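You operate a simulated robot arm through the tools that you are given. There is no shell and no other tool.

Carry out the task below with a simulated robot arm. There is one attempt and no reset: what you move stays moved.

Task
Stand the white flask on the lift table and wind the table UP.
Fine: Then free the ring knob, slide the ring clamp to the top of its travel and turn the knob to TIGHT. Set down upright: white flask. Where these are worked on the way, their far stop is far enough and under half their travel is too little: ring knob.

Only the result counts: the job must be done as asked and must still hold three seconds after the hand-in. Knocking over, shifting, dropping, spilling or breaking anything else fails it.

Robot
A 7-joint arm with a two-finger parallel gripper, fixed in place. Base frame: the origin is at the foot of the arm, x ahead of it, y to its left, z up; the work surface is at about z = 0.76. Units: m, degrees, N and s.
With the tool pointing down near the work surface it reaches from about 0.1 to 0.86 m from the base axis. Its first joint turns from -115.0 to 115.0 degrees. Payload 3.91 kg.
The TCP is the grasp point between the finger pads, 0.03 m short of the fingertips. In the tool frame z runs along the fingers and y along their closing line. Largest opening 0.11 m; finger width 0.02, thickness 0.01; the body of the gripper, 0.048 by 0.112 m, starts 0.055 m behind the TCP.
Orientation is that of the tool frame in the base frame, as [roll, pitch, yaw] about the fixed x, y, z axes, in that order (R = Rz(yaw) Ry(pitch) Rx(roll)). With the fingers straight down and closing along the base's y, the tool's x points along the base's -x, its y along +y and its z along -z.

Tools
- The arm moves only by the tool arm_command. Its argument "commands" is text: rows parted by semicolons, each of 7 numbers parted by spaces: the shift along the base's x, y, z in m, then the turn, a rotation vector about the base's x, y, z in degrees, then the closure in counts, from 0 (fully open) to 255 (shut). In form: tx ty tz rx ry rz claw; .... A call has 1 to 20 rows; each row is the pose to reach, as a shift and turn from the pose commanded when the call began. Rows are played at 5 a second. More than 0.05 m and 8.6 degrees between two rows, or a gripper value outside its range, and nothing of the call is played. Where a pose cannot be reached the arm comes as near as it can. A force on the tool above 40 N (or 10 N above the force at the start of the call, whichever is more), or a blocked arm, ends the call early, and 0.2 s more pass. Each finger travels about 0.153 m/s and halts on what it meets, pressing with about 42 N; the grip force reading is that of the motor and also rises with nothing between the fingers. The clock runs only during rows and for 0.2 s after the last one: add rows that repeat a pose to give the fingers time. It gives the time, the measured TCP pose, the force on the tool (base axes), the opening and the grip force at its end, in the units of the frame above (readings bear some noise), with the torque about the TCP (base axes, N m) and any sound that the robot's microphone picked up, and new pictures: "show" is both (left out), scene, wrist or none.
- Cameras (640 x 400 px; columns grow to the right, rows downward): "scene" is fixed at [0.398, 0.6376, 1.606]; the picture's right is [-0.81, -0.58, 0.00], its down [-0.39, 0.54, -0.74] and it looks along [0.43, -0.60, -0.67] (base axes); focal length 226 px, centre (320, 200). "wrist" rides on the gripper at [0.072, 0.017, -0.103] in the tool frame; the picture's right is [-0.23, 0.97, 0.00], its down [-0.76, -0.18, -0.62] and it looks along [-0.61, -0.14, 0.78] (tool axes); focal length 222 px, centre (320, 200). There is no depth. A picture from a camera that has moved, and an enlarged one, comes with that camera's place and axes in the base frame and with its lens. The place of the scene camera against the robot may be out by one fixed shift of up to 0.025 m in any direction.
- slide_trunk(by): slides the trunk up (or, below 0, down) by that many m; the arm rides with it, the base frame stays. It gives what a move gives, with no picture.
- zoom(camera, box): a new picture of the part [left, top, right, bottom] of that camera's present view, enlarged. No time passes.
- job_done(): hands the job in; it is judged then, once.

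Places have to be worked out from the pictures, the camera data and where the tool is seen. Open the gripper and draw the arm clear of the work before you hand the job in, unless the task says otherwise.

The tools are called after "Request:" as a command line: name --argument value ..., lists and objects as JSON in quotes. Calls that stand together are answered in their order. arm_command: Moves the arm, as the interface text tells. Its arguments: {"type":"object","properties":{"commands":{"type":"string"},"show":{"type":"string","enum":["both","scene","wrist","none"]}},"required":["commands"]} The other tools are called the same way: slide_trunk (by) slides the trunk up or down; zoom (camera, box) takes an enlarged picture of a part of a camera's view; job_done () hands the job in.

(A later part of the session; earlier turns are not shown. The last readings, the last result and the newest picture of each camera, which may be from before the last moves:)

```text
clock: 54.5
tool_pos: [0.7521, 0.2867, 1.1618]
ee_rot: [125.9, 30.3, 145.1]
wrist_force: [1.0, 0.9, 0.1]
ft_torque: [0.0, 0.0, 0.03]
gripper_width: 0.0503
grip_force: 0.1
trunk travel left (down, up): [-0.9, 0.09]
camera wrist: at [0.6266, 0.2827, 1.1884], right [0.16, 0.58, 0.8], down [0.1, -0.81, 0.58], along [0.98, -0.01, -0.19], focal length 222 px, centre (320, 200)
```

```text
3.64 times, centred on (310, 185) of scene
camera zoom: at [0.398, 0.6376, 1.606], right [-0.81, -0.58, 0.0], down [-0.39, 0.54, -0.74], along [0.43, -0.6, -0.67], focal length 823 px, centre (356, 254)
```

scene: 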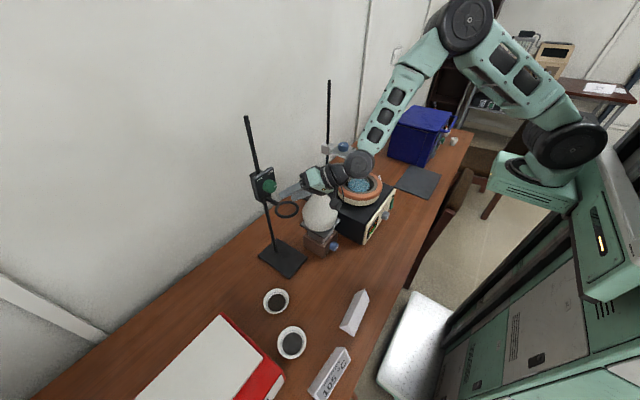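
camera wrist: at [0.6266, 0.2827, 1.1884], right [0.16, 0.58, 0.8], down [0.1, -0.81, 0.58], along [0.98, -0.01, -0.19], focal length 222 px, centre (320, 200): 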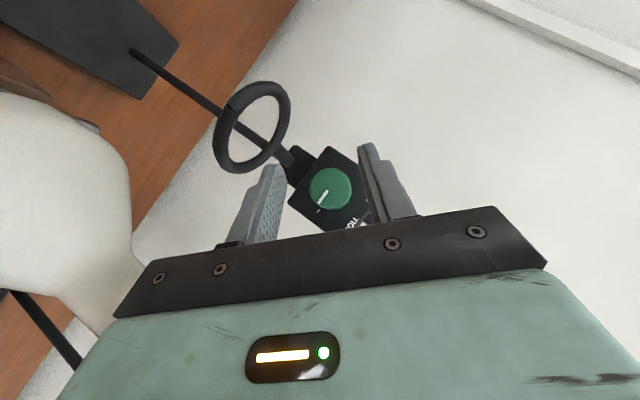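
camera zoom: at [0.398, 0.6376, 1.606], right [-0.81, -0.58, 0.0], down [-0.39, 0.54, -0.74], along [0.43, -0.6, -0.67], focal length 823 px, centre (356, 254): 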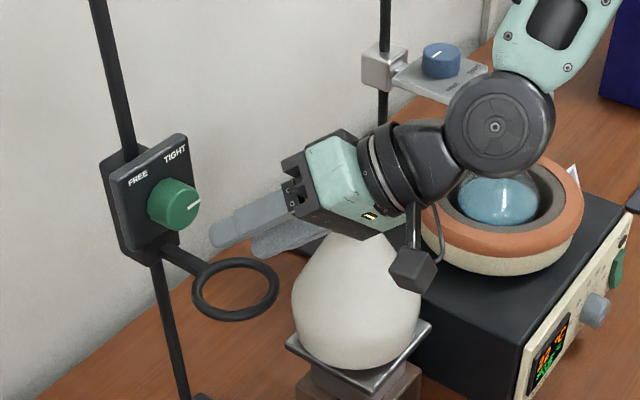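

The fingers line up with the knob axis within about a millimetre and clear the ring. I advance to straddle the knob.

Request:
arm_command --commands "0.02 0 -0.0005 0 0 0 139; 0.04 0 -0.001 0 0 0 139; 0.055 0 -0.001 0 0 0 139; 0.064 0 -0.001 0 0 0 139; 0.064 0 -0.001 0 0 0 139" --show "both"

Request:
zoom --camera "wrist" --box '[230, 90, 450, 250]'

Request:
zoom --camera "scene" --box '[240, 150, 310, 220]'

```text
clock: 55.6
tool_pos: [0.8165, 0.2871, 1.1608]
ee_rot: [125.9, 30.4, 145.2]
wrist_force: [-0.6, -0.2, 0.3]
ft_torque: [0.01, 0.01, 0.03]
gripper_width: 0.0506
grip_force: 0.1
trunk travel left (down, up): [-0.9, 0.09]
camera wrist: at [0.691, 0.2837, 1.1878], right [0.16, 0.58, 0.8], down [0.1, -0.81, 0.58], along [0.98, -0.01, -0.19], focal length 222 px, centre (320, 200)
```

scene: 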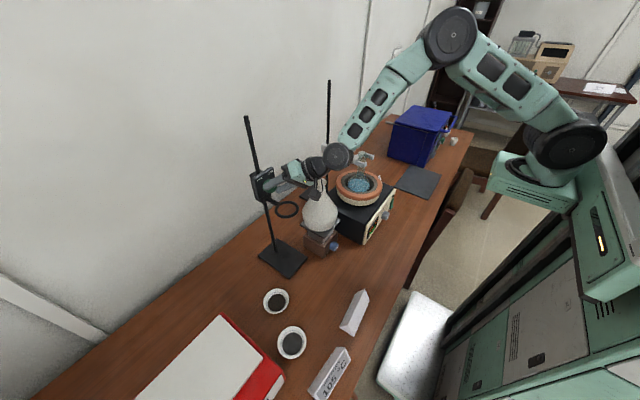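
wrist: 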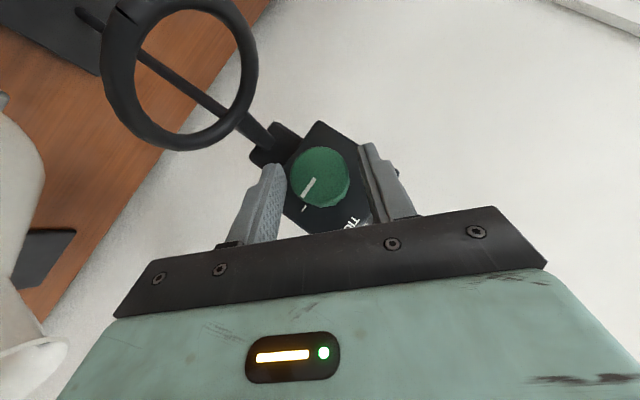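

```text
2.50 times, centred on (340, 170) of wrist
camera zoom: at [0.691, 0.2837, 1.1878], right [0.16, 0.58, 0.8], down [0.1, -0.81, 0.58], along [0.98, -0.01, -0.19], focal length 555 px, centre (270, 275)
```

zoom: 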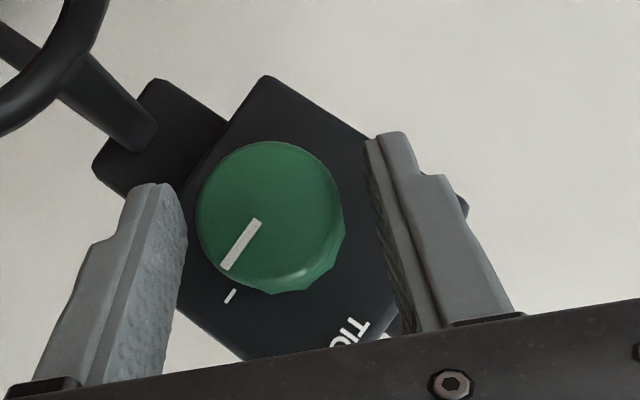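

```text
5.71 times, centred on (275, 185) of scene
camera zoom: at [0.398, 0.6376, 1.606], right [-0.81, -0.58, 0.0], down [-0.39, 0.54, -0.74], along [0.43, -0.6, -0.67], focal length 1293 px, centre (577, 286)
```

zoom: 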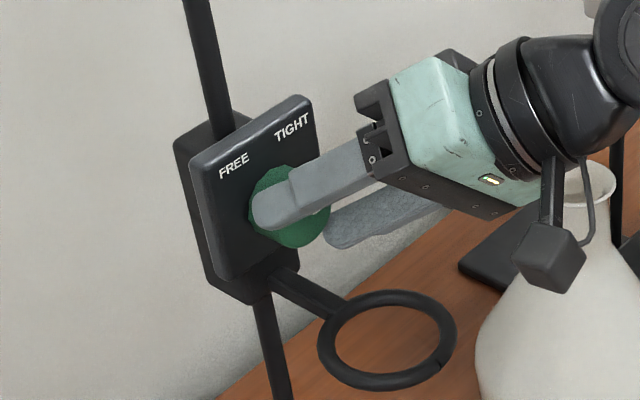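

The view matches the grip geometry that worked on the blue knob. I close on the green knob and read the forces.

Request:
arm_command --commands "0 0 0 0 0 0 180; 0 0 0 0 0 0 220; 0 0 0 0 0 0 255; 0 0 0 0 0 0 255" --show "wrist"

```text
clock: 56.6
tool_pos: [0.8166, 0.2871, 1.1596]
ee_rot: [126.1, 30.3, 145.1]
wrist_force: [-2.9, -10.3, -11.2]
ft_torque: [-0.2, -0.05, -0.27]
gripper_width: 0.0393
grip_force: 45.6
trunk travel left (down, up): [-0.9, 0.09]
camera wrist: at [0.6911, 0.2824, 1.1867], right [0.16, 0.59, 0.79], down [0.1, -0.81, 0.58], along [0.98, -0.02, -0.19], focal length 222 px, centre (320, 200)
```

wrist: 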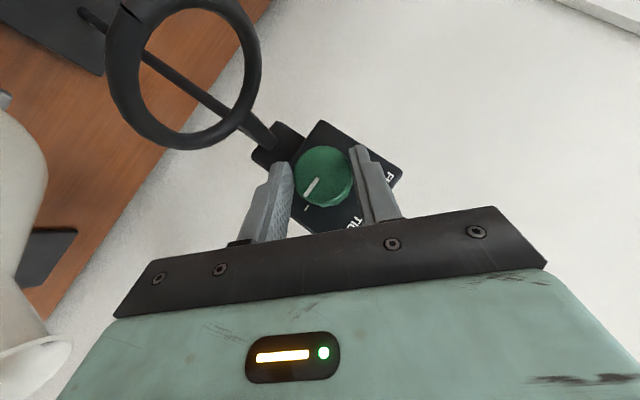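

Gripped at 0.039 m. I correct the 15 N side load and turn 24° counter-clockwise as a first test.

Request:
arm_command --commands "0 -0.0007 -0.0007 0 0 0 255; 0 0.0004 0.0002 -8 0 0 255; 0 0.0015 0.001 -16 0 0 255; 0 0.0028 0.0016 -24 0 0 255; 0 0.0028 0.0016 -24 0 0 255" --show "both"

Request:
zoom --camera "wrist" --box '[230, 90, 450, 250]'

```text
clock: 57.9
tool_pos: [0.8168, 0.2895, 1.1622]
ee_rot: [152.4, 41.5, 160.9]
wrist_force: [-4.6, -7.4, -3.1]
ft_torque: [-0.11, 0.14, -0.38]
gripper_width: 0.0393
grip_force: 45.1
trunk travel left (down, up): [-0.9, 0.09]
camera wrist: at [0.6911, 0.2981, 1.1888], right [0.16, 0.86, 0.49], down [0.1, -0.51, 0.86], along [0.98, -0.09, -0.17], focal length 222 px, centre (320, 200)
```

scene: 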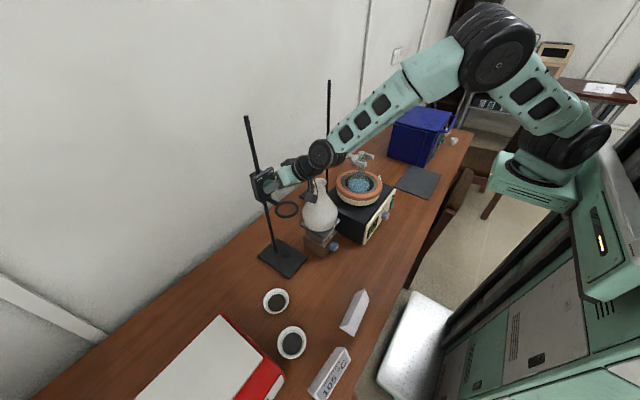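
wrist: 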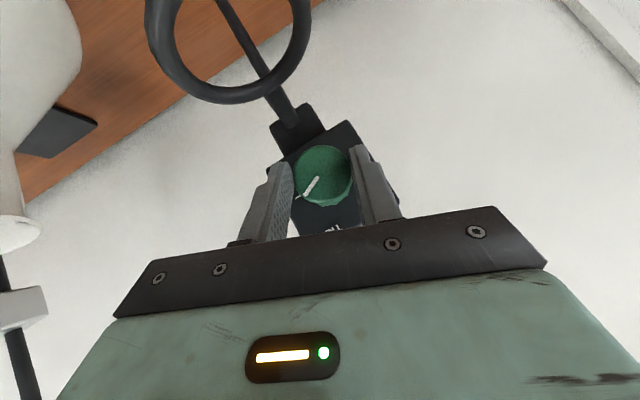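

```text
2.50 times, centred on (340, 170) of wrist
camera zoom: at [0.6911, 0.2981, 1.1888], right [0.16, 0.86, 0.49], down [0.1, -0.51, 0.86], along [0.98, -0.09, -0.17], focal length 555 px, centre (270, 275)
```

zoom: 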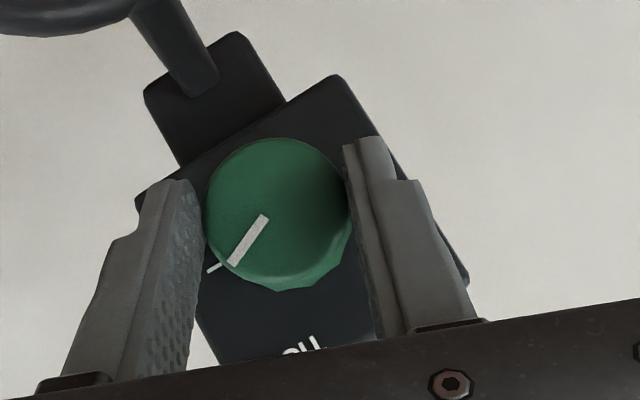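

The knob follows with little torque. I continue counter-clockwise to about −43°.

Request:
arm_command --commands "0 0.0009 0.0003 -8 0 0 255; 0 0.0023 0.0005 -16 0 0 255; 0 0.0037 0.0005 -24 0 0 255; 0 0.0051 0.0003 -32 0 0 255; 0 0.0064 0 -40 0 0 255; 0 0.0077 -0.0006 -48 0 0 255; 0 0.0089 -0.0013 -56 0 0 255; 0 0.01 -0.0022 -64 0 0 255; 0 0.01 -0.0022 -64 0 0 255" --show "both"

Request:
zoom --camera "wrist" --box '[230, 90, 450, 250]'

Request:
zoom --camera "scene" --box '[230, 140, 330, 230]'

```text
clock: 59.9
tool_pos: [0.8165, 0.3045, 1.1597]
ee_rot: [-126.6, 30.6, -145.1]
wrist_force: [2.3, 16.9, -4.5]
ft_torque: [0.19, -0.54, 0.61]
gripper_width: 0.0395
grip_force: 45.4
trunk travel left (down, up): [-0.9, 0.09]
camera wrist: at [0.6908, 0.3311, 1.1632], right [0.16, 0.82, -0.56], down [0.1, 0.55, 0.83], along [0.98, -0.18, 0.01], focal length 222 px, centre (320, 200)
```

scene: 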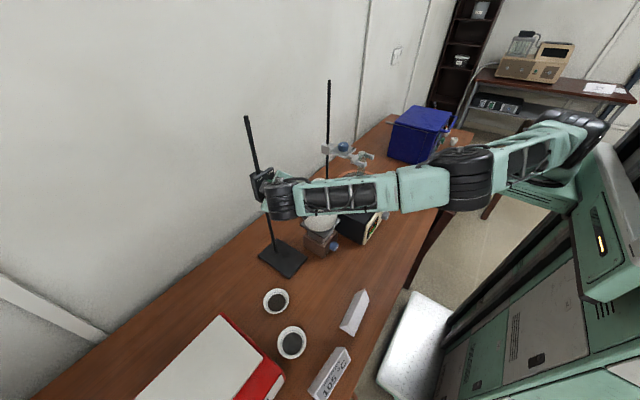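
wrist: 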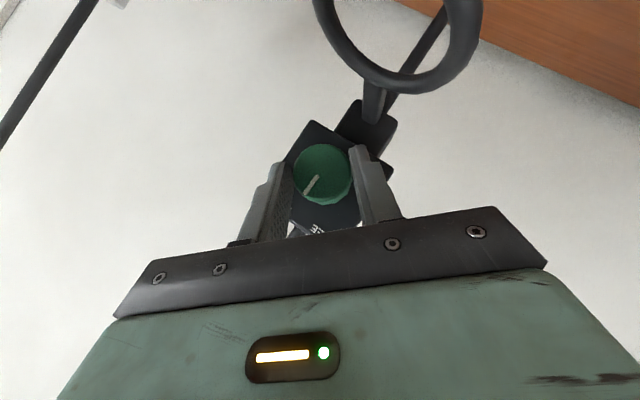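

```text
2.50 times, centred on (340, 170) of wrist
camera zoom: at [0.6908, 0.3311, 1.1632], right [0.16, 0.82, -0.56], down [0.1, 0.55, 0.83], along [0.98, -0.18, 0.01], focal length 555 px, centre (270, 275)
```

zoom: 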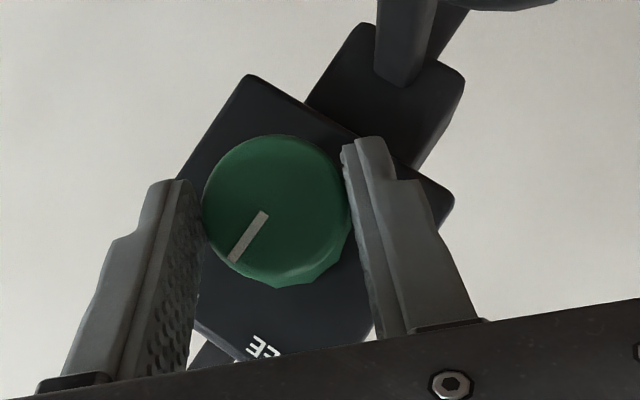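

```text
4.44 times, centred on (280, 185) of scene
camera zoom: at [0.398, 0.6376, 1.606], right [-0.81, -0.58, 0.0], down [-0.39, 0.54, -0.74], along [0.43, -0.6, -0.67], focal length 1005 px, centre (498, 267)
```

zoom: 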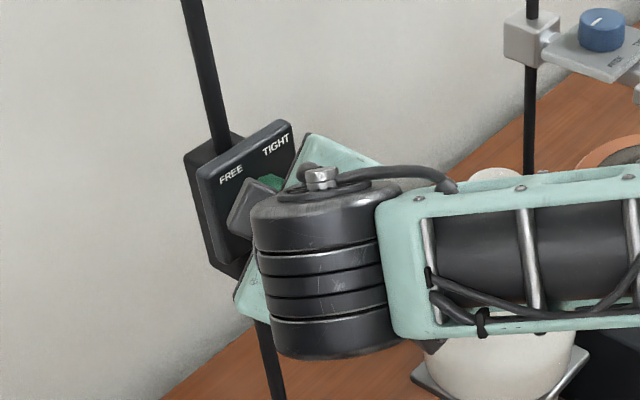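

The pointer is now at 12 o'clock, about half travel, and the flask is undisturbed. Before letting go I test with a 1.2 mm lift whether the clamp still holds.

Request:
arm_command --commands "0 0.001 0 0 0 0 255; 0 0.001 0.0012 0 0 0 255; 0 0.001 0.0012 0 0 0 255" --show "none"

```text
clock: 60.6
tool_pos: [0.8162, 0.3057, 1.1595]
ee_rot: [-126.7, 30.7, -145.3]
wrist_force: [-3.4, 23.3, -6.2]
ft_torque: [0.3, 0.0, 0.56]
gripper_width: 0.0394
grip_force: 45.0
trunk travel left (down, up): [-0.9, 0.09]
```

The vertical force barely changed, so it is unclear whether the clamp is already loose. I lift a few millimetres more while gripping to find out.

Request:
arm_command --commands "0 0 0.0015 0 0 0 255; 0 0 0.003 0 0 0 255; 0 0 0.004 0 0 0 255; 0 0 0.004 0 0 0 255" --show "wrist"

Request:
zoom --camera "wrist" --box '[230, 90, 450, 250]'

Request:
zoom --camera "scene" --box '[230, 140, 330, 230]'

```text
clock: 61.6
tool_pos: [0.8168, 0.3035, 1.1643]
ee_rot: [-126.4, 30.7, -145.4]
wrist_force: [-6.6, 23.2, -6.0]
ft_torque: [0.29, 0.21, 0.32]
gripper_width: 0.0392
grip_force: 45.0
trunk travel left (down, up): [-0.9, 0.09]
camera wrist: at [0.6909, 0.3316, 1.1687], right [0.16, 0.82, -0.56], down [0.1, 0.55, 0.83], along [0.98, -0.19, 0.01], focal length 222 px, centre (320, 200)
```

wrist: 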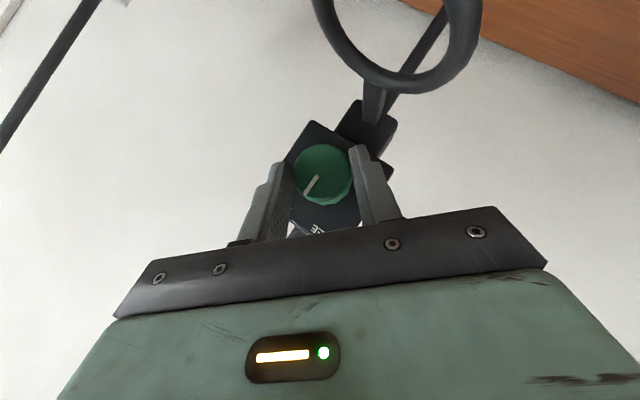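

```text
2.50 times, centred on (340, 170) of wrist
camera zoom: at [0.6909, 0.3316, 1.1687], right [0.16, 0.82, -0.56], down [0.1, 0.55, 0.83], along [0.98, -0.19, 0.01], focal length 555 px, centre (270, 275)
```

zoom: 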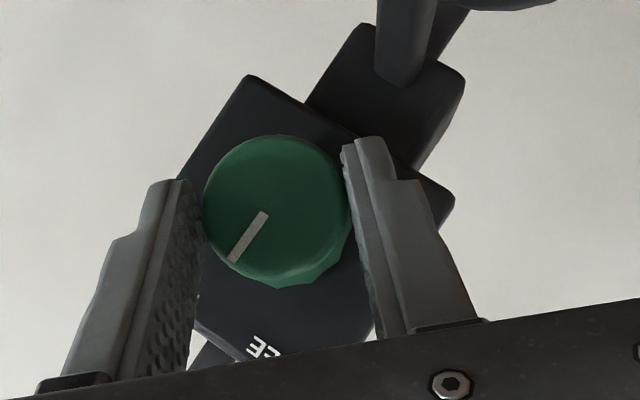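

```text
4.44 times, centred on (280, 185) of scene
camera zoom: at [0.398, 0.6376, 1.606], right [-0.81, -0.58, 0.0], down [-0.39, 0.54, -0.74], along [0.43, -0.6, -0.67], focal length 1005 px, centre (498, 267)
```

zoom: 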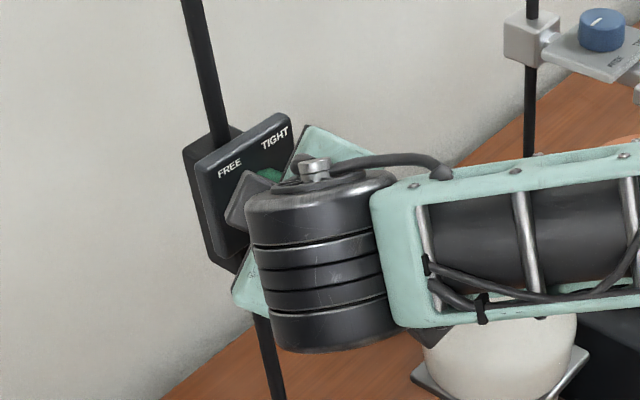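

The clamp came up with the gripper at about 6 N, so it is already free here and I must keep hold of it. I turn the knob further toward FREE in the same grip, correcting y, to find its far stop.

Request:
arm_command --commands "0 0.0008 0 0 0 0 255; 0 0.0017 -0.0005 -4 0 0 255; 0 0.0022 -0.0011 -8 0 0 255; 0 0.0022 -0.0011 -8 0 0 255" --show "wrist"

Request:
zoom --camera "wrist" --box '[230, 90, 450, 250]'

```text
clock: 62.6
tool_pos: [0.8169, 0.3071, 1.1636]
ee_rot: [-119.2, 25.9, -141.7]
wrist_force: [-6.3, 19.8, -2.9]
ft_torque: [0.2, 0.11, -0.04]
gripper_width: 0.0396
grip_force: 45.3
trunk travel left (down, up): [-0.9, 0.09]
camera wrist: at [0.6909, 0.3332, 1.1642], right [0.16, 0.73, -0.67], down [0.1, 0.66, 0.75], along [0.98, -0.18, 0.03], focal length 222 px, centre (320, 200)
```

wrist: 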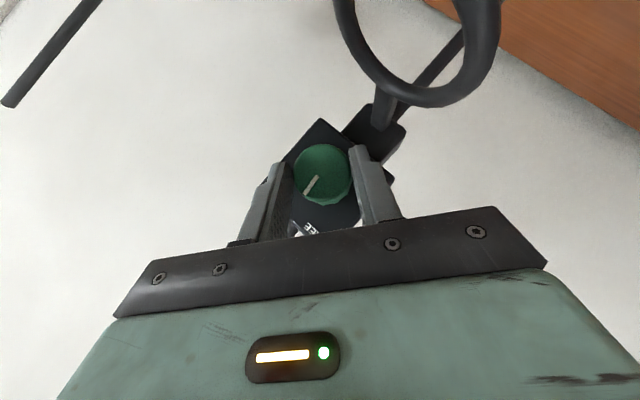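

```text
2.50 times, centred on (340, 170) of wrist
camera zoom: at [0.6909, 0.3332, 1.1642], right [0.16, 0.73, -0.67], down [0.1, 0.66, 0.75], along [0.98, -0.18, 0.03], focal length 555 px, centre (270, 275)
```

zoom: 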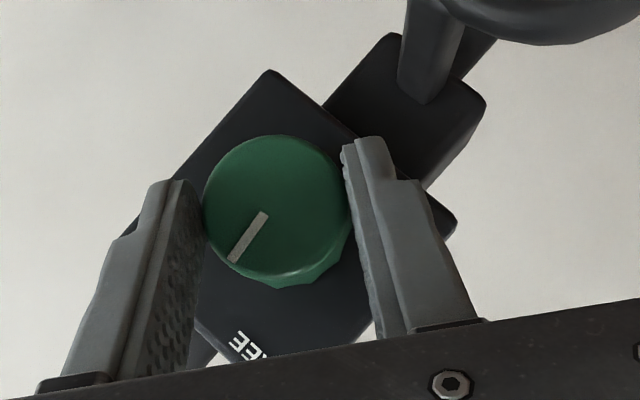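

The knob keeps turning past 96° with no stop yet, and the arm has room. I go further in the same grip to look for the FREE stop.

Request:
arm_command --commands "0 0.0007 -0.0006 -4 0 0 255; 0 0.0014 -0.0012 -8 0 0 255; 0 0.0019 -0.0018 -12 0 0 255; 0 0.0023 -0.0025 -16 0 0 255; 0 0.0023 -0.0025 -16 0 0 255" --show "both"

Request:
zoom --camera "wrist" --box '[230, 90, 450, 250]'

```text
clock: 63.9
tool_pos: [0.8161, 0.3075, 1.1602]
ee_rot: [-106.1, 15.6, -136.7]
wrist_force: [21.3, 32.7, -1.7]
ft_torque: [0.21, -0.5, 1.06]
gripper_width: 0.0396
grip_force: 45.4
out of reach, approached as far as the arm can: row 4, 5
trunk travel left (down, up): [-0.9, 0.09]
camera wrist: at [0.6902, 0.3324, 1.1527], right [0.16, 0.52, -0.84], down [0.09, 0.84, 0.54], along [0.98, -0.16, 0.08], focal length 222 px, centre (320, 200)
```

scene: 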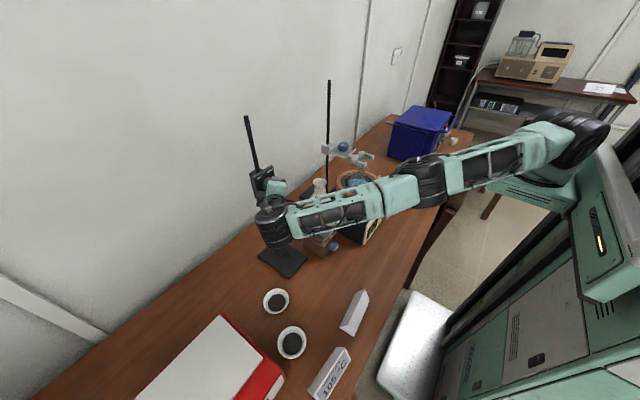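
wrist: 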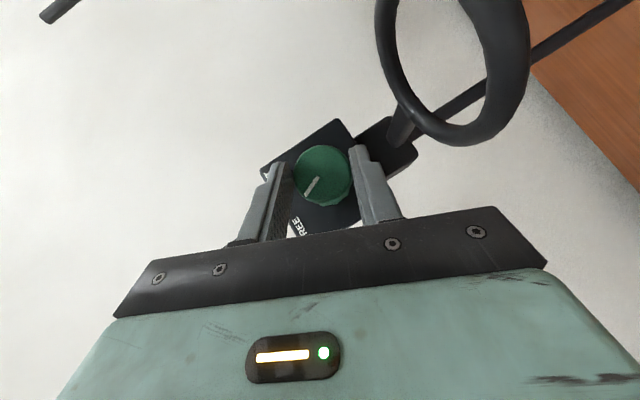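

```text
2.50 times, centred on (340, 170) of wrist
camera zoom: at [0.6902, 0.3324, 1.1527], right [0.16, 0.52, -0.84], down [0.09, 0.84, 0.54], along [0.98, -0.16, 0.08], focal length 555 px, centre (270, 275)
```

zoom: 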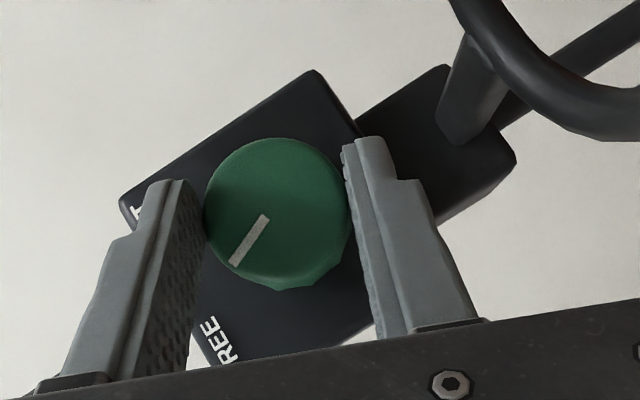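

The arm reached its stretch limit near −67° with no FREE stop yet, so a flatter grip is needed. I rotate back to about −3° (45° from TIGHT), where the clamp should lock again, so I can re-grip safely.

Request:
arm_command --commands "0 0.0028 0.0002 8 0 0 255; 0 0.0017 0.0017 16 0 0 255; 0 0.0004 0.0031 24 0 0 255; 0 -0.0011 0.0043 32 0 0 255; 0 -0.0027 0.0052 40 0 0 255; 0 -0.0044 0.006 48 0 0 255; 0 -0.0062 0.0065 56 0 0 255; 0 -0.0081 0.0067 64 0 0 255; 0 -0.0081 0.0067 64 0 0 255; 0 -0.0081 0.0067 64 0 0 255" --show "both"

Request:
zoom --camera "wrist" --box '[230, 90, 450, 250]'

Request:
zoom --camera "scene" --box '[230, 140, 350, 240]'

```text
clock: 66.0
tool_pos: [0.8153, 0.2959, 1.1681]
ee_rot: [-174.9, 44.8, -176.4]
wrist_force: [24.8, 9.4, -3.2]
ft_torque: [0.14, -0.21, -0.18]
gripper_width: 0.0391
grip_force: 44.9
trunk travel left (down, up): [-0.9, 0.09]
camera wrist: at [0.6897, 0.3136, 1.1879], right [0.16, 0.98, 0.1], down [0.1, -0.12, 0.99], along [0.98, -0.15, -0.12], focal length 222 px, centre (320, 200)
```

scene: 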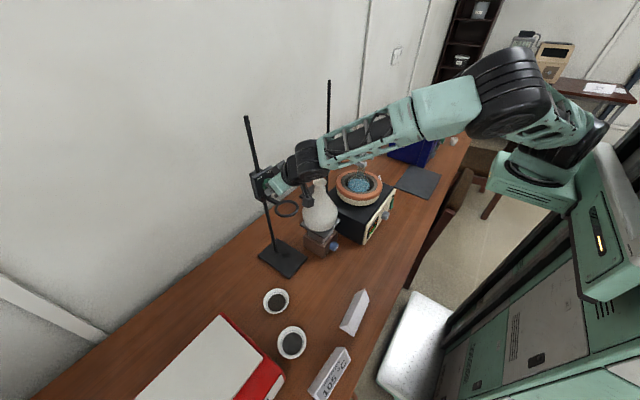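
wrist: 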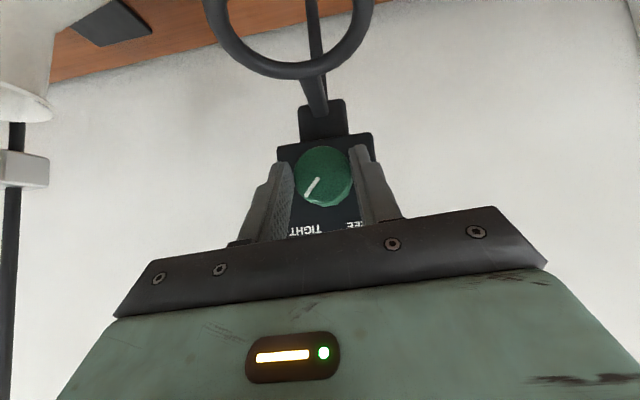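

```text
2.50 times, centred on (340, 170) of wrist
camera zoom: at [0.6897, 0.3136, 1.1879], right [0.16, 0.98, 0.1], down [0.1, -0.12, 0.99], along [0.98, -0.15, -0.12], focal length 555 px, centre (270, 275)
```

zoom: 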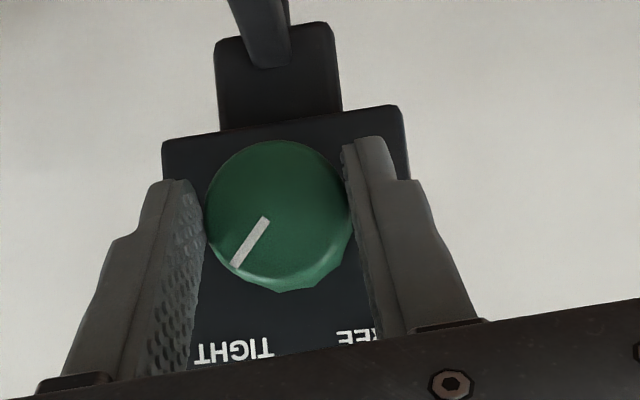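

```text
4.00 times, centred on (290, 190) of scene
camera zoom: at [0.398, 0.6376, 1.606], right [-0.81, -0.58, 0.0], down [-0.39, 0.54, -0.74], along [0.43, -0.6, -0.67], focal length 905 px, centre (440, 240)
```

zoom: 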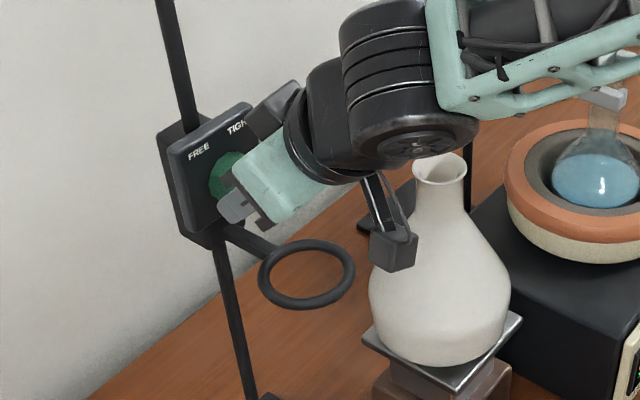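

The pointer is about 45° from the TIGHT tick. I lift 2.5 mm as a test of whether the clamp grips the pole here.

Request:
arm_command --commands "0.001 0.0003 0.001 0 0 0 255; 0.001 0.0003 0.0025 0 0 0 255; 0.001 0.0003 0.0025 0 0 0 255; 0.001 0.0003 0.0025 0 0 0 255" --show "none"

```text
clock: 67.0
tool_pos: [0.8151, 0.295, 1.1684]
ee_rot: [-174.7, 44.8, -176.3]
wrist_force: [12.8, 6.8, -5.9]
ft_torque: [0.06, 0.82, -0.15]
gripper_width: 0.0393
grip_force: 44.7
trunk travel left (down, up): [-0.9, 0.09]
```

The result is ambiguous. I lift a further 3 mm and compare the pictures as well.

Request:
arm_command --commands "0 0 0.0015 0 0 0 255; 0 0 0.003 0 0 0 255; 0 0 0.003 0 0 0 255; 0 0 0.003 0 0 0 255" --show "none"

Request:
zoom --camera "wrist" --box '[230, 90, 450, 250]'

Request:
zoom --camera "scene" --box '[230, 140, 350, 240]'

```text
clock: 68.0
tool_pos: [0.8161, 0.296, 1.1729]
ee_rot: [-174.9, 44.9, -176.3]
wrist_force: [11.6, 4.1, -6.7]
ft_torque: [0.09, 0.33, -0.21]
gripper_width: 0.0392
grip_force: 44.8
trunk travel left (down, up): [-0.9, 0.09]
```

```text
2.50 times, centred on (340, 170) of wrist
camera zoom: at [0.6896, 0.3136, 1.1931], right [0.16, 0.98, 0.1], down [0.1, -0.11, 0.99], along [0.98, -0.15, -0.12], focal length 555 px, centre (270, 275)
```

zoom: 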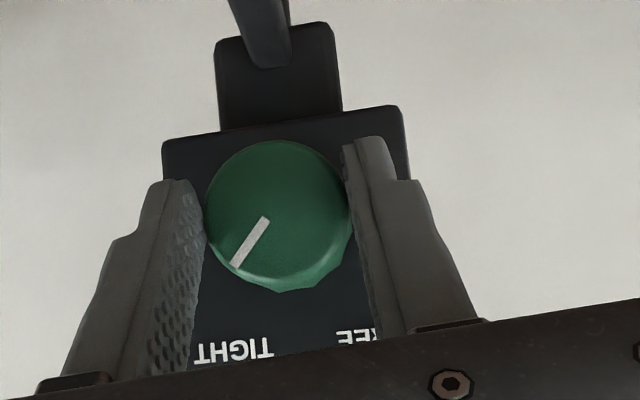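

```text
4.00 times, centred on (290, 190) of scene
camera zoom: at [0.398, 0.6376, 1.606], right [-0.81, -0.58, 0.0], down [-0.39, 0.54, -0.74], along [0.43, -0.6, -0.67], focal length 905 px, centre (440, 240)
```

zoom: 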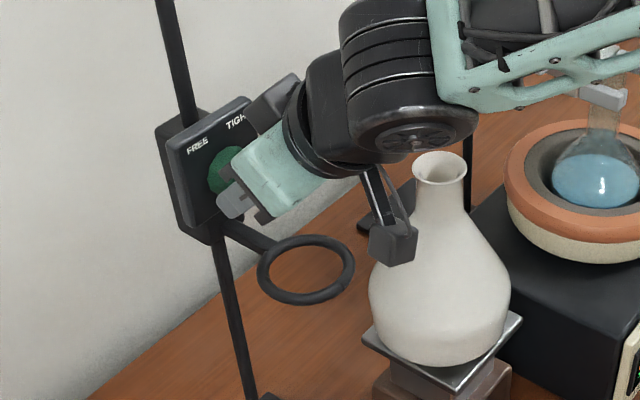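

The clamp still follows at this angle, with a steady −6 to −7 N. I lower 5 mm to tell weight from friction: friction would flip the sign.

Request:
arm_command --commands "0 0 -0.002 0 0 0 255; 0 0 -0.004 0 0 0 255; 0 0 -0.005 0 0 0 255; 0 0 -0.005 0 0 0 255" --show "none"

```text
clock: 69.0
tool_pos: [0.8154, 0.2952, 1.1683]
ee_rot: [-174.7, 44.8, -176.2]
wrist_force: [8.3, 4.8, 0.9]
ft_torque: [0.07, -0.87, -0.02]
gripper_width: 0.0393
grip_force: 45.1
trunk travel left (down, up): [-0.9, 0.09]
```

Force flipped to +0.9 N, so sliding friction (about 4 N) exceeds the clamp's weight (about 3 N) and it holds itself. I plan a flatter grip that can do the whole turn in one go, so first I turn the knob back to TIGHT to lock it before re-gripping.

Request:
arm_command --commands "0 -0.0019 0 8 0 0 255; 0 -0.0037 -0.0003 16 0 0 255; 0 -0.0055 -0.0009 24 0 0 255; 0 -0.0072 -0.0017 32 0 0 255; 0 -0.0088 -0.0027 40 0 0 255; 0 -0.0102 -0.004 48 0 0 255; 0 -0.0102 -0.004 48 0 0 255" --show "wrist"

Request:
zoom --camera "wrist" --box '[230, 90, 450, 250]'

```text
clock: 70.7
tool_pos: [0.8153, 0.2855, 1.1625]
ee_rot: [125.9, 30.3, 145.1]
wrist_force: [3.8, -2.2, -4.8]
ft_torque: [-0.07, -0.17, 0.19]
gripper_width: 0.0392
grip_force: 44.9
trunk travel left (down, up): [-0.9, 0.09]
camera wrist: at [0.6895, 0.2816, 1.1905], right [0.16, 0.58, 0.8], down [0.1, -0.81, 0.58], along [0.98, -0.01, -0.19], focal length 222 px, centre (320, 200)
```

wrist: 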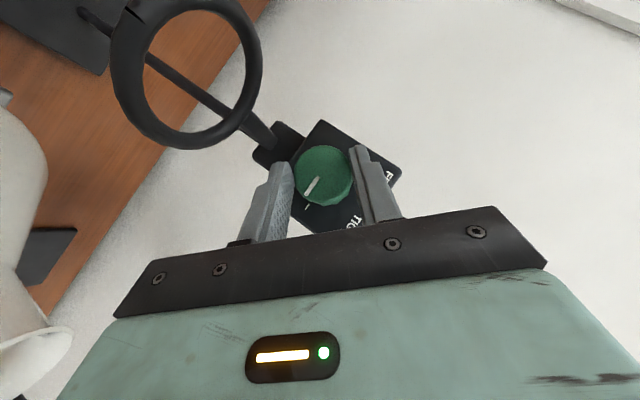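

```text
2.50 times, centred on (340, 170) of wrist
camera zoom: at [0.6895, 0.2816, 1.1905], right [0.16, 0.58, 0.8], down [0.1, -0.81, 0.58], along [0.98, -0.01, -0.19], focal length 555 px, centre (270, 275)
```

zoom: 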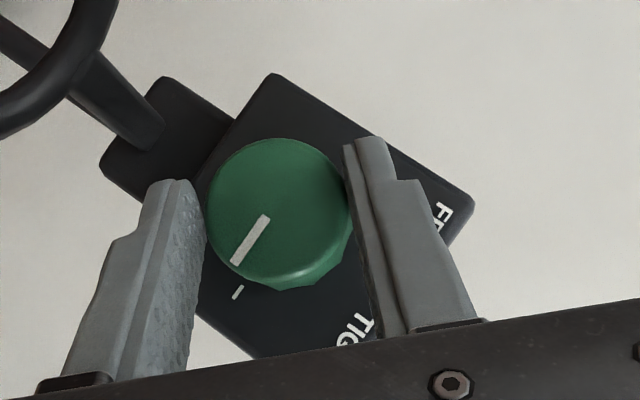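

The pointer is back on the TIGHT tick. A small 2 mm lift tells whether the clamp is locked here.

Request:
arm_command --commands "0 0 0.001 0 0 0 255; 0 0 0.0025 0 0 0 255; 0 0 0.0025 0 0 0 255; 0 0 0.0025 0 0 0 255" --show "none"

```text
clock: 71.7
tool_pos: [0.8152, 0.286, 1.1635]
ee_rot: [126.3, 30.0, 145.2]
wrist_force: [4.2, -1.3, -22.2]
ft_torque: [-0.25, 0.09, -0.17]
gripper_width: 0.0396
grip_force: 44.8
trunk travel left (down, up): [-0.9, 0.09]
```

At TIGHT the lift force rises to −22 N, so the clamp is locked there. I relax that load, release, and back off to switch to a flatter grip.

Request:
arm_command --commands "0 0 -0.0025 0 0 0 255; 0 0 -0.0025 0 0 0 200; 0 0 -0.0025 0 0 0 139; 0 0 -0.0025 0 0 0 139; -0.02 0 -0.0025 0 0 0 139; -0.045 0 -0.0025 0 0 0 139; -0.07 0 -0.0025 0 0 0 139; -0.07 0 -0.0025 -8 0 0 139; -0.07 0 -0.0025 -16 0 0 139; -0.07 0 -0.0025 -24 0 0 139; -0.07 0 -0.0025 -32 0 0 139; -0.07 0 -0.0025 -40 0 0 139; -0.07 0 -0.0025 -45 0 0 139; -0.07 0 -0.0025 -45 0 0 139" --show "both"

Request:
zoom --camera "wrist" --box '[230, 60, 450, 220]'

```text
clock: 74.7
tool_pos: [0.7449, 0.2854, 1.1639]
ee_rot: [-179.0, 44.9, -179.2]
wrist_force: [-0.7, 0.2, -0.2]
ft_torque: [0.01, -0.04, -0.03]
gripper_width: 0.0504
grip_force: 0.1
trunk travel left (down, up): [-0.9, 0.09]
camera wrist: at [0.6189, 0.3029, 1.1856], right [0.16, 0.98, 0.15], down [0.1, -0.17, 0.98], along [0.98, -0.14, -0.12], focal length 222 px, centre (320, 200)
```

scene: 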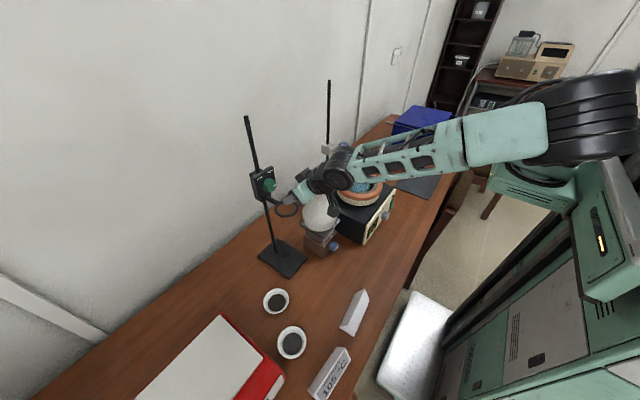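
wrist: 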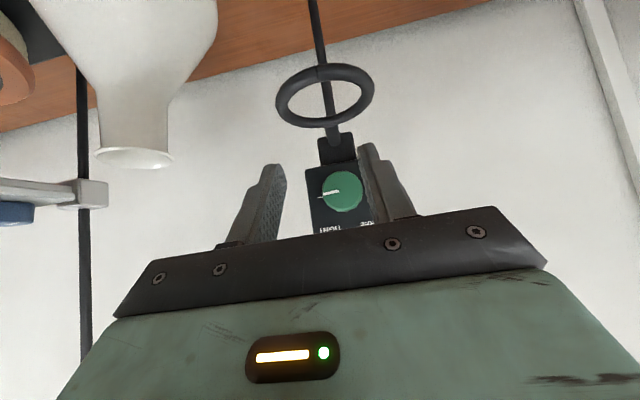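

```text
2.50 times, centred on (340, 140) of wrist
camera zoom: at [0.6189, 0.3029, 1.1856], right [0.16, 0.98, 0.15], down [0.1, -0.17, 0.98], along [0.98, -0.14, -0.12], focal length 555 px, centre (270, 350)
```

zoom: 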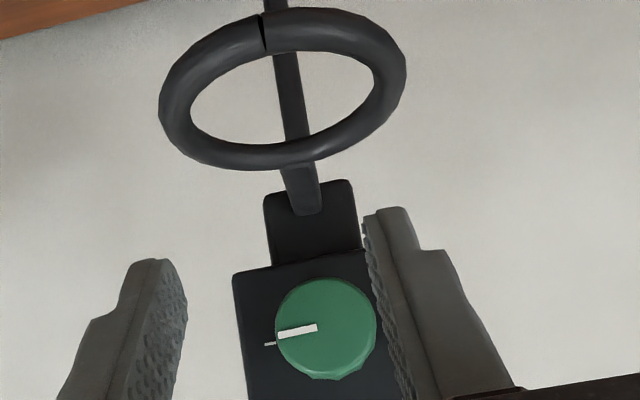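

The clamp stayed put about 5 mm higher, with the knob axis now near (y 0.296, z 1.156). I flatten the tool by 27° here in front of the knob.

Request:
arm_command --commands "0 0 0 0 -7 0 139; 0 0.002 0 0 -14 0 139; 0 0.004 0 0 -21 0 139; 0 0.006 0 0 -27 0 139; 0 0.006 0 0 -27 0 139" --show "both"

```text
clock: 75.8
tool_pos: [0.7431, 0.2916, 1.1645]
ee_rot: [-178.2, 72.0, -178.4]
wrist_force: [0.3, 0.9, 0.1]
ft_torque: [-0.03, -0.02, 0.03]
gripper_width: 0.0499
grip_force: 0.0
trunk travel left (down, up): [-0.9, 0.09]
camera wrist: at [0.6227, 0.3083, 1.127], right [0.07, 0.98, 0.21], down [-0.36, -0.17, 0.92], along [0.93, -0.14, 0.34], focal length 222 px, centre (320, 200)
```

scene: 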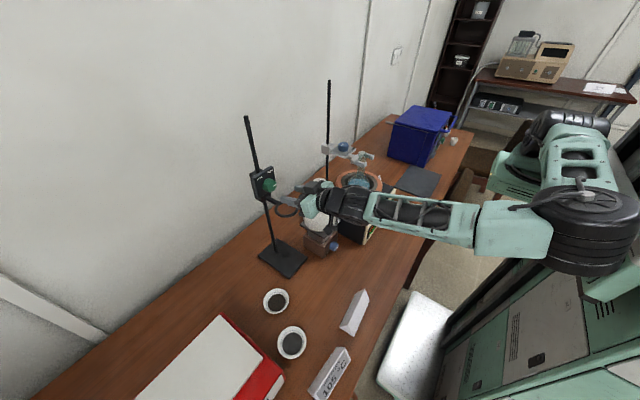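
wrist: 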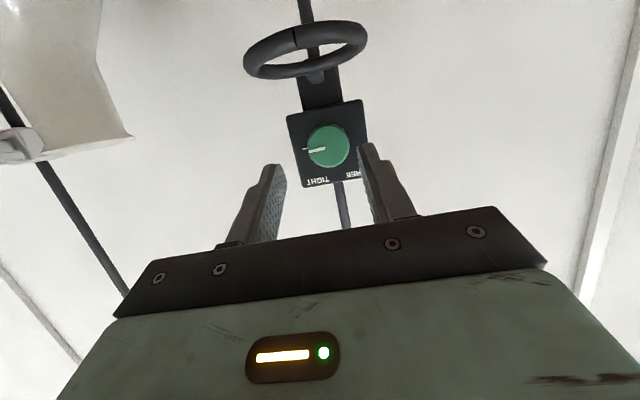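

The flatter pose works. I now test rolling the tool to +45° and then toward +90° in free space, watching the arm posture.

Request:
arm_command --commands "0 0 0 8 0 0 139; 0 0 0 16 0 0 139; 0 0 0 24 0 0 139; 0 0 0 32 0 0 139; 0 0 0 40 0 0 139; 0 0 0 48 0 0 139; 0 0 0 56 0 0 139; 0 0 0 56 0 0 139" --show "both"

```text
clock: 77.7
tool_pos: [0.7443, 0.2924, 1.1634]
ee_rot: [102.2, 32.6, 111.6]
wrist_force: [-0.4, -0.5, -0.7]
ft_torque: [-0.03, -0.01, 0.0]
gripper_width: 0.05
grip_force: 0.1
trunk travel left (down, up): [-0.9, 0.09]
camera wrist: at [0.6229, 0.3322, 1.1571], right [0.07, 0.37, 0.92], down [-0.36, -0.86, 0.37], along [0.93, -0.36, 0.07], focal length 222 px, centre (320, 200)
```

scene: 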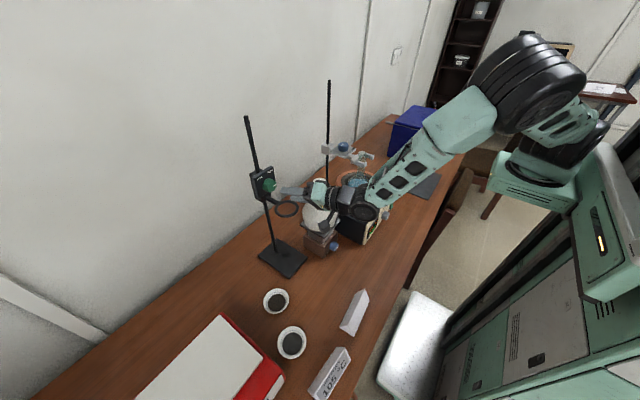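
wrist: 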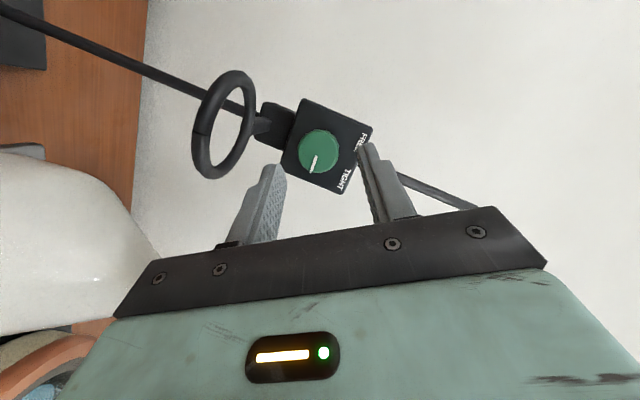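

At +56° the posture is fine. I continue the roll toward +92°.

Request:
arm_command --commands "0 0 0 8 0 0 139; 0 0 0 16 0 0 139; 0 0 0 24 0 0 139; 0 0 0 32 0 0 139; 0 0 0 36 0 0 139; 0 0 0 36 0 0 139" --show "both"

Request:
zoom --camera "wrist" --box '[230, 80, 450, 240]'

Request:
zoom --camera "scene" --box '[230, 140, 390, 260]'

```text
clock: 79.0
tool_pos: [0.7443, 0.2919, 1.1628]
ee_rot: [89.9, -1.5, 108.0]
wrist_force: [0.0, 0.0, -0.5]
ft_torque: [-0.02, -0.01, 0.01]
gripper_width: 0.0501
grip_force: 0.0
trunk travel left (down, up): [-0.9, 0.09]
camera wrist: at [0.623, 0.3277, 1.1819], right [0.07, -0.24, 0.97], down [-0.36, -0.91, -0.2], along [0.93, -0.33, -0.15], focal length 222 px, centre (320, 200)
```

scene: 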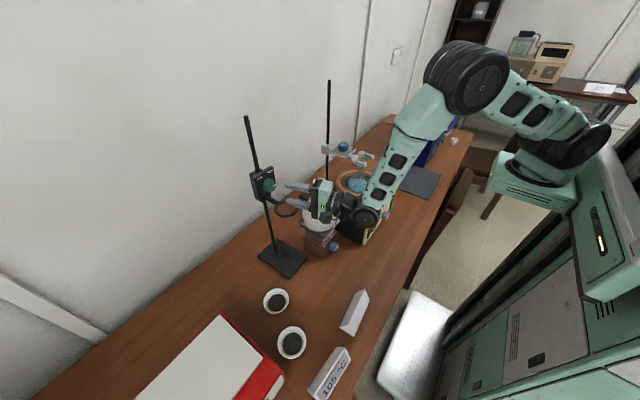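
wrist: 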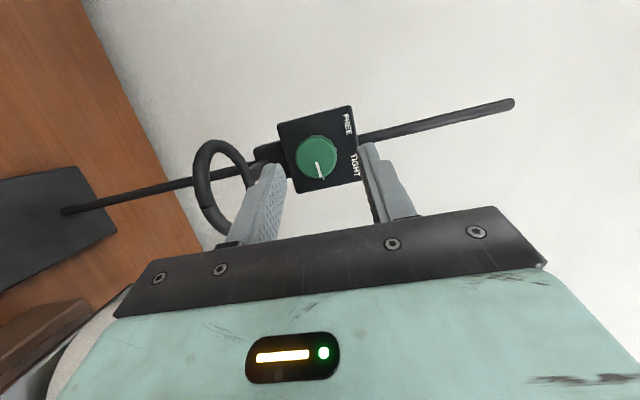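

```text
2.50 times, centred on (340, 160) of wrist
camera zoom: at [0.623, 0.3277, 1.1819], right [0.07, -0.24, 0.97], down [-0.36, -0.91, -0.2], along [0.93, -0.33, -0.15], focal length 555 px, centre (270, 300)
```

zoom: 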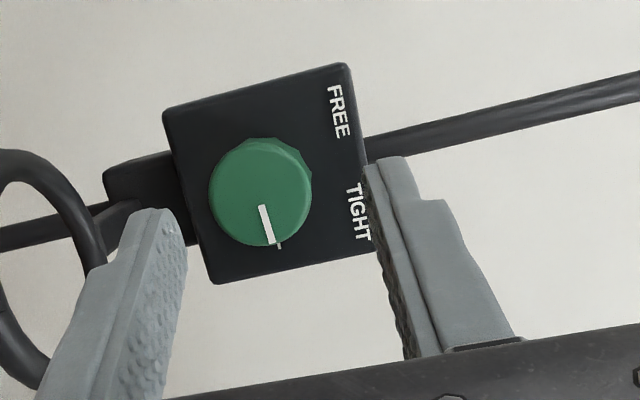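

```text
3.33 times, centred on (310, 200) of scene
camera zoom: at [0.398, 0.6376, 1.606], right [-0.81, -0.58, 0.0], down [-0.39, 0.54, -0.74], along [0.43, -0.6, -0.67], focal length 754 px, centre (353, 200)
```

zoom: 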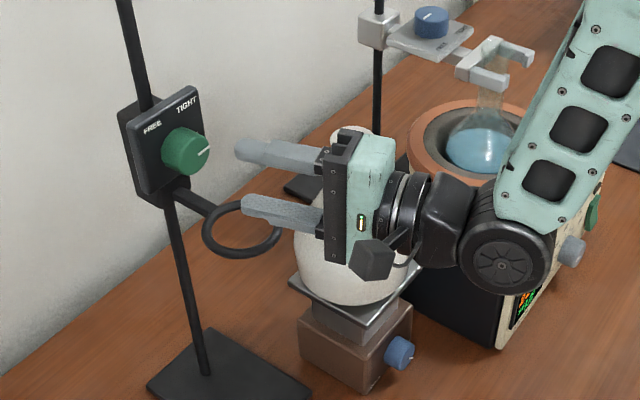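

The +92° roll is reachable and clear of flask and mantle. I centre on the knob axis (y 0.2965, z 1.156) and advance to straddle the knob with the fingers above and below it.

Request:
arm_command --commands "0.01 -0.001 -0.004 0 0 0 139; 0.02 -0.002 -0.0073 0 0 0 139; 0.035 -0.0022 -0.0073 0 0 0 139; 0.05 -0.0022 -0.0073 0 0 0 139; 0.06 -0.0022 -0.0073 0 0 0 139; 0.06 -0.0022 -0.0073 0 0 0 139" --show "both"

Request:
zoom --camera "wrist" --box '[230, 80, 450, 240]'

Request:
zoom --camera "scene" --box '[230, 140, 330, 230]'

```text
clock: 80.5
tool_pos: [0.8044, 0.2902, 1.1557]
ee_rot: [89.8, -1.4, 108.1]
wrist_force: [0.7, 0.0, -1.0]
ft_torque: [0.01, 0.01, -0.02]
gripper_width: 0.05
grip_force: 0.1
trunk travel left (down, up): [-0.9, 0.09]
camera wrist: at [0.6826, 0.3262, 1.1742], right [0.07, -0.24, 0.97], down [-0.36, -0.91, -0.2], along [0.93, -0.33, -0.15], focal length 222 px, centre (320, 200)
```

scene: 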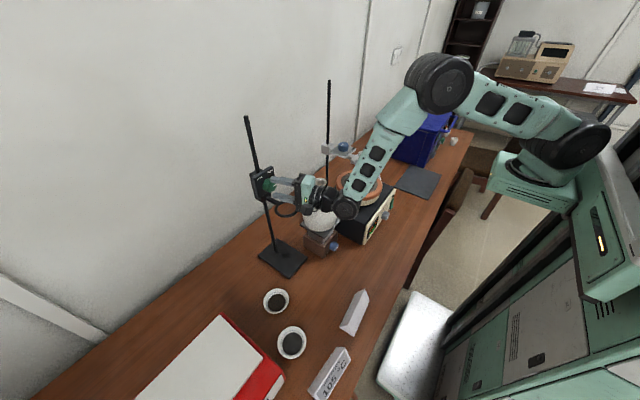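
wrist: 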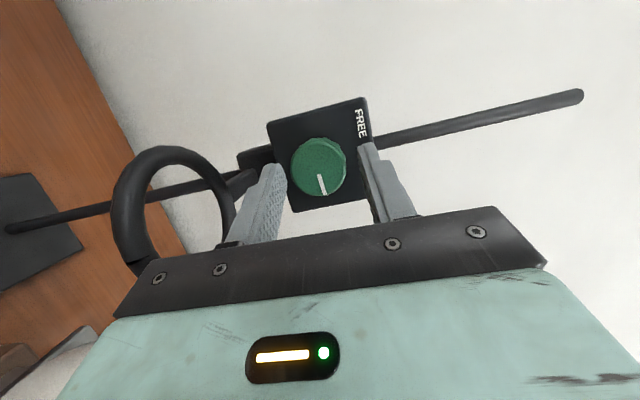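

```text
2.50 times, centred on (340, 160) of wrist
camera zoom: at [0.6826, 0.3262, 1.1742], right [0.07, -0.24, 0.97], down [-0.36, -0.91, -0.2], along [0.93, -0.33, -0.15], focal length 555 px, centre (270, 300)
```

zoom: 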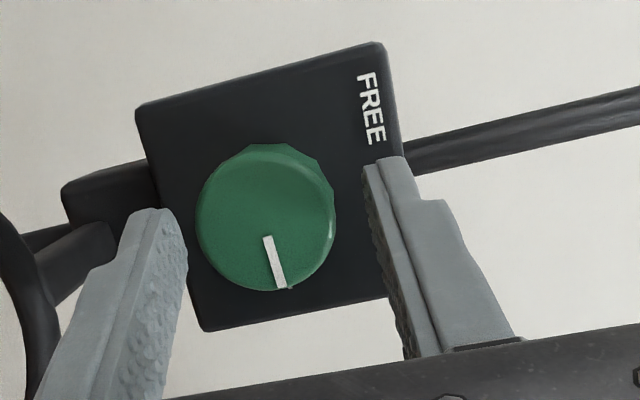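

```text
4.44 times, centred on (280, 185) of scene
camera zoom: at [0.398, 0.6376, 1.606], right [-0.81, -0.58, 0.0], down [-0.39, 0.54, -0.74], along [0.43, -0.6, -0.67], focal length 1005 px, centre (498, 267)
```

zoom: 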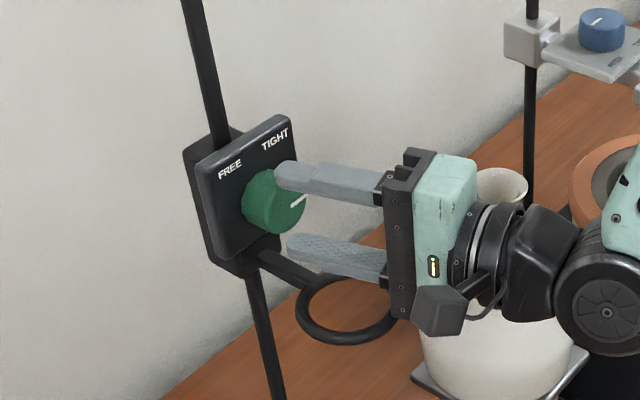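

The knob is about 2.8 mm below the finger midline and its face is slightly deeper, at x 0.8345. I correct both and then close.

Request:
arm_command --commands "0 0 -0.0028 0 0 0 139; 0.007 0 -0.0028 0 0 0 139; 0.013 0 -0.0028 0 0 0 139; 0.013 0 -0.0028 0 0 0 139; 0.013 0 -0.0028 0 0 0 180; 0.013 0 -0.0028 0 0 0 255; 0.013 0 -0.0028 0 0 0 255; 0.013 0 -0.0028 0 0 0 255" --show "wrist"

Request:
zoom --camera "wrist" --box '[230, 80, 450, 240]'

```text
clock: 82.2
tool_pos: [0.8178, 0.2898, 1.1523]
ee_rot: [89.9, -1.4, 108.0]
wrist_force: [-1.4, -2.1, -8.1]
ft_torque: [-0.07, -0.11, 0.09]
gripper_width: 0.0392
grip_force: 45.3
trunk travel left (down, up): [-0.9, 0.09]
camera wrist: at [0.696, 0.3253, 1.1716], right [0.08, -0.24, 0.97], down [-0.36, -0.91, -0.2], along [0.93, -0.33, -0.16], focal length 222 px, centre (320, 200)
```

wrist: 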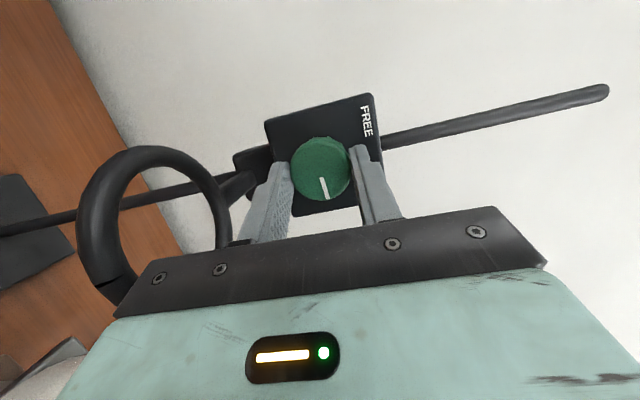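

```text
2.50 times, centred on (340, 160) of wrist
camera zoom: at [0.696, 0.3253, 1.1716], right [0.08, -0.24, 0.97], down [-0.36, -0.91, -0.2], along [0.93, -0.33, -0.16], focal length 555 px, centre (270, 300)
```

zoom: 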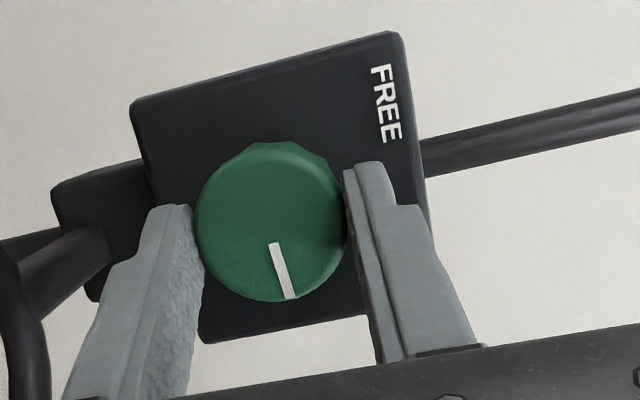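

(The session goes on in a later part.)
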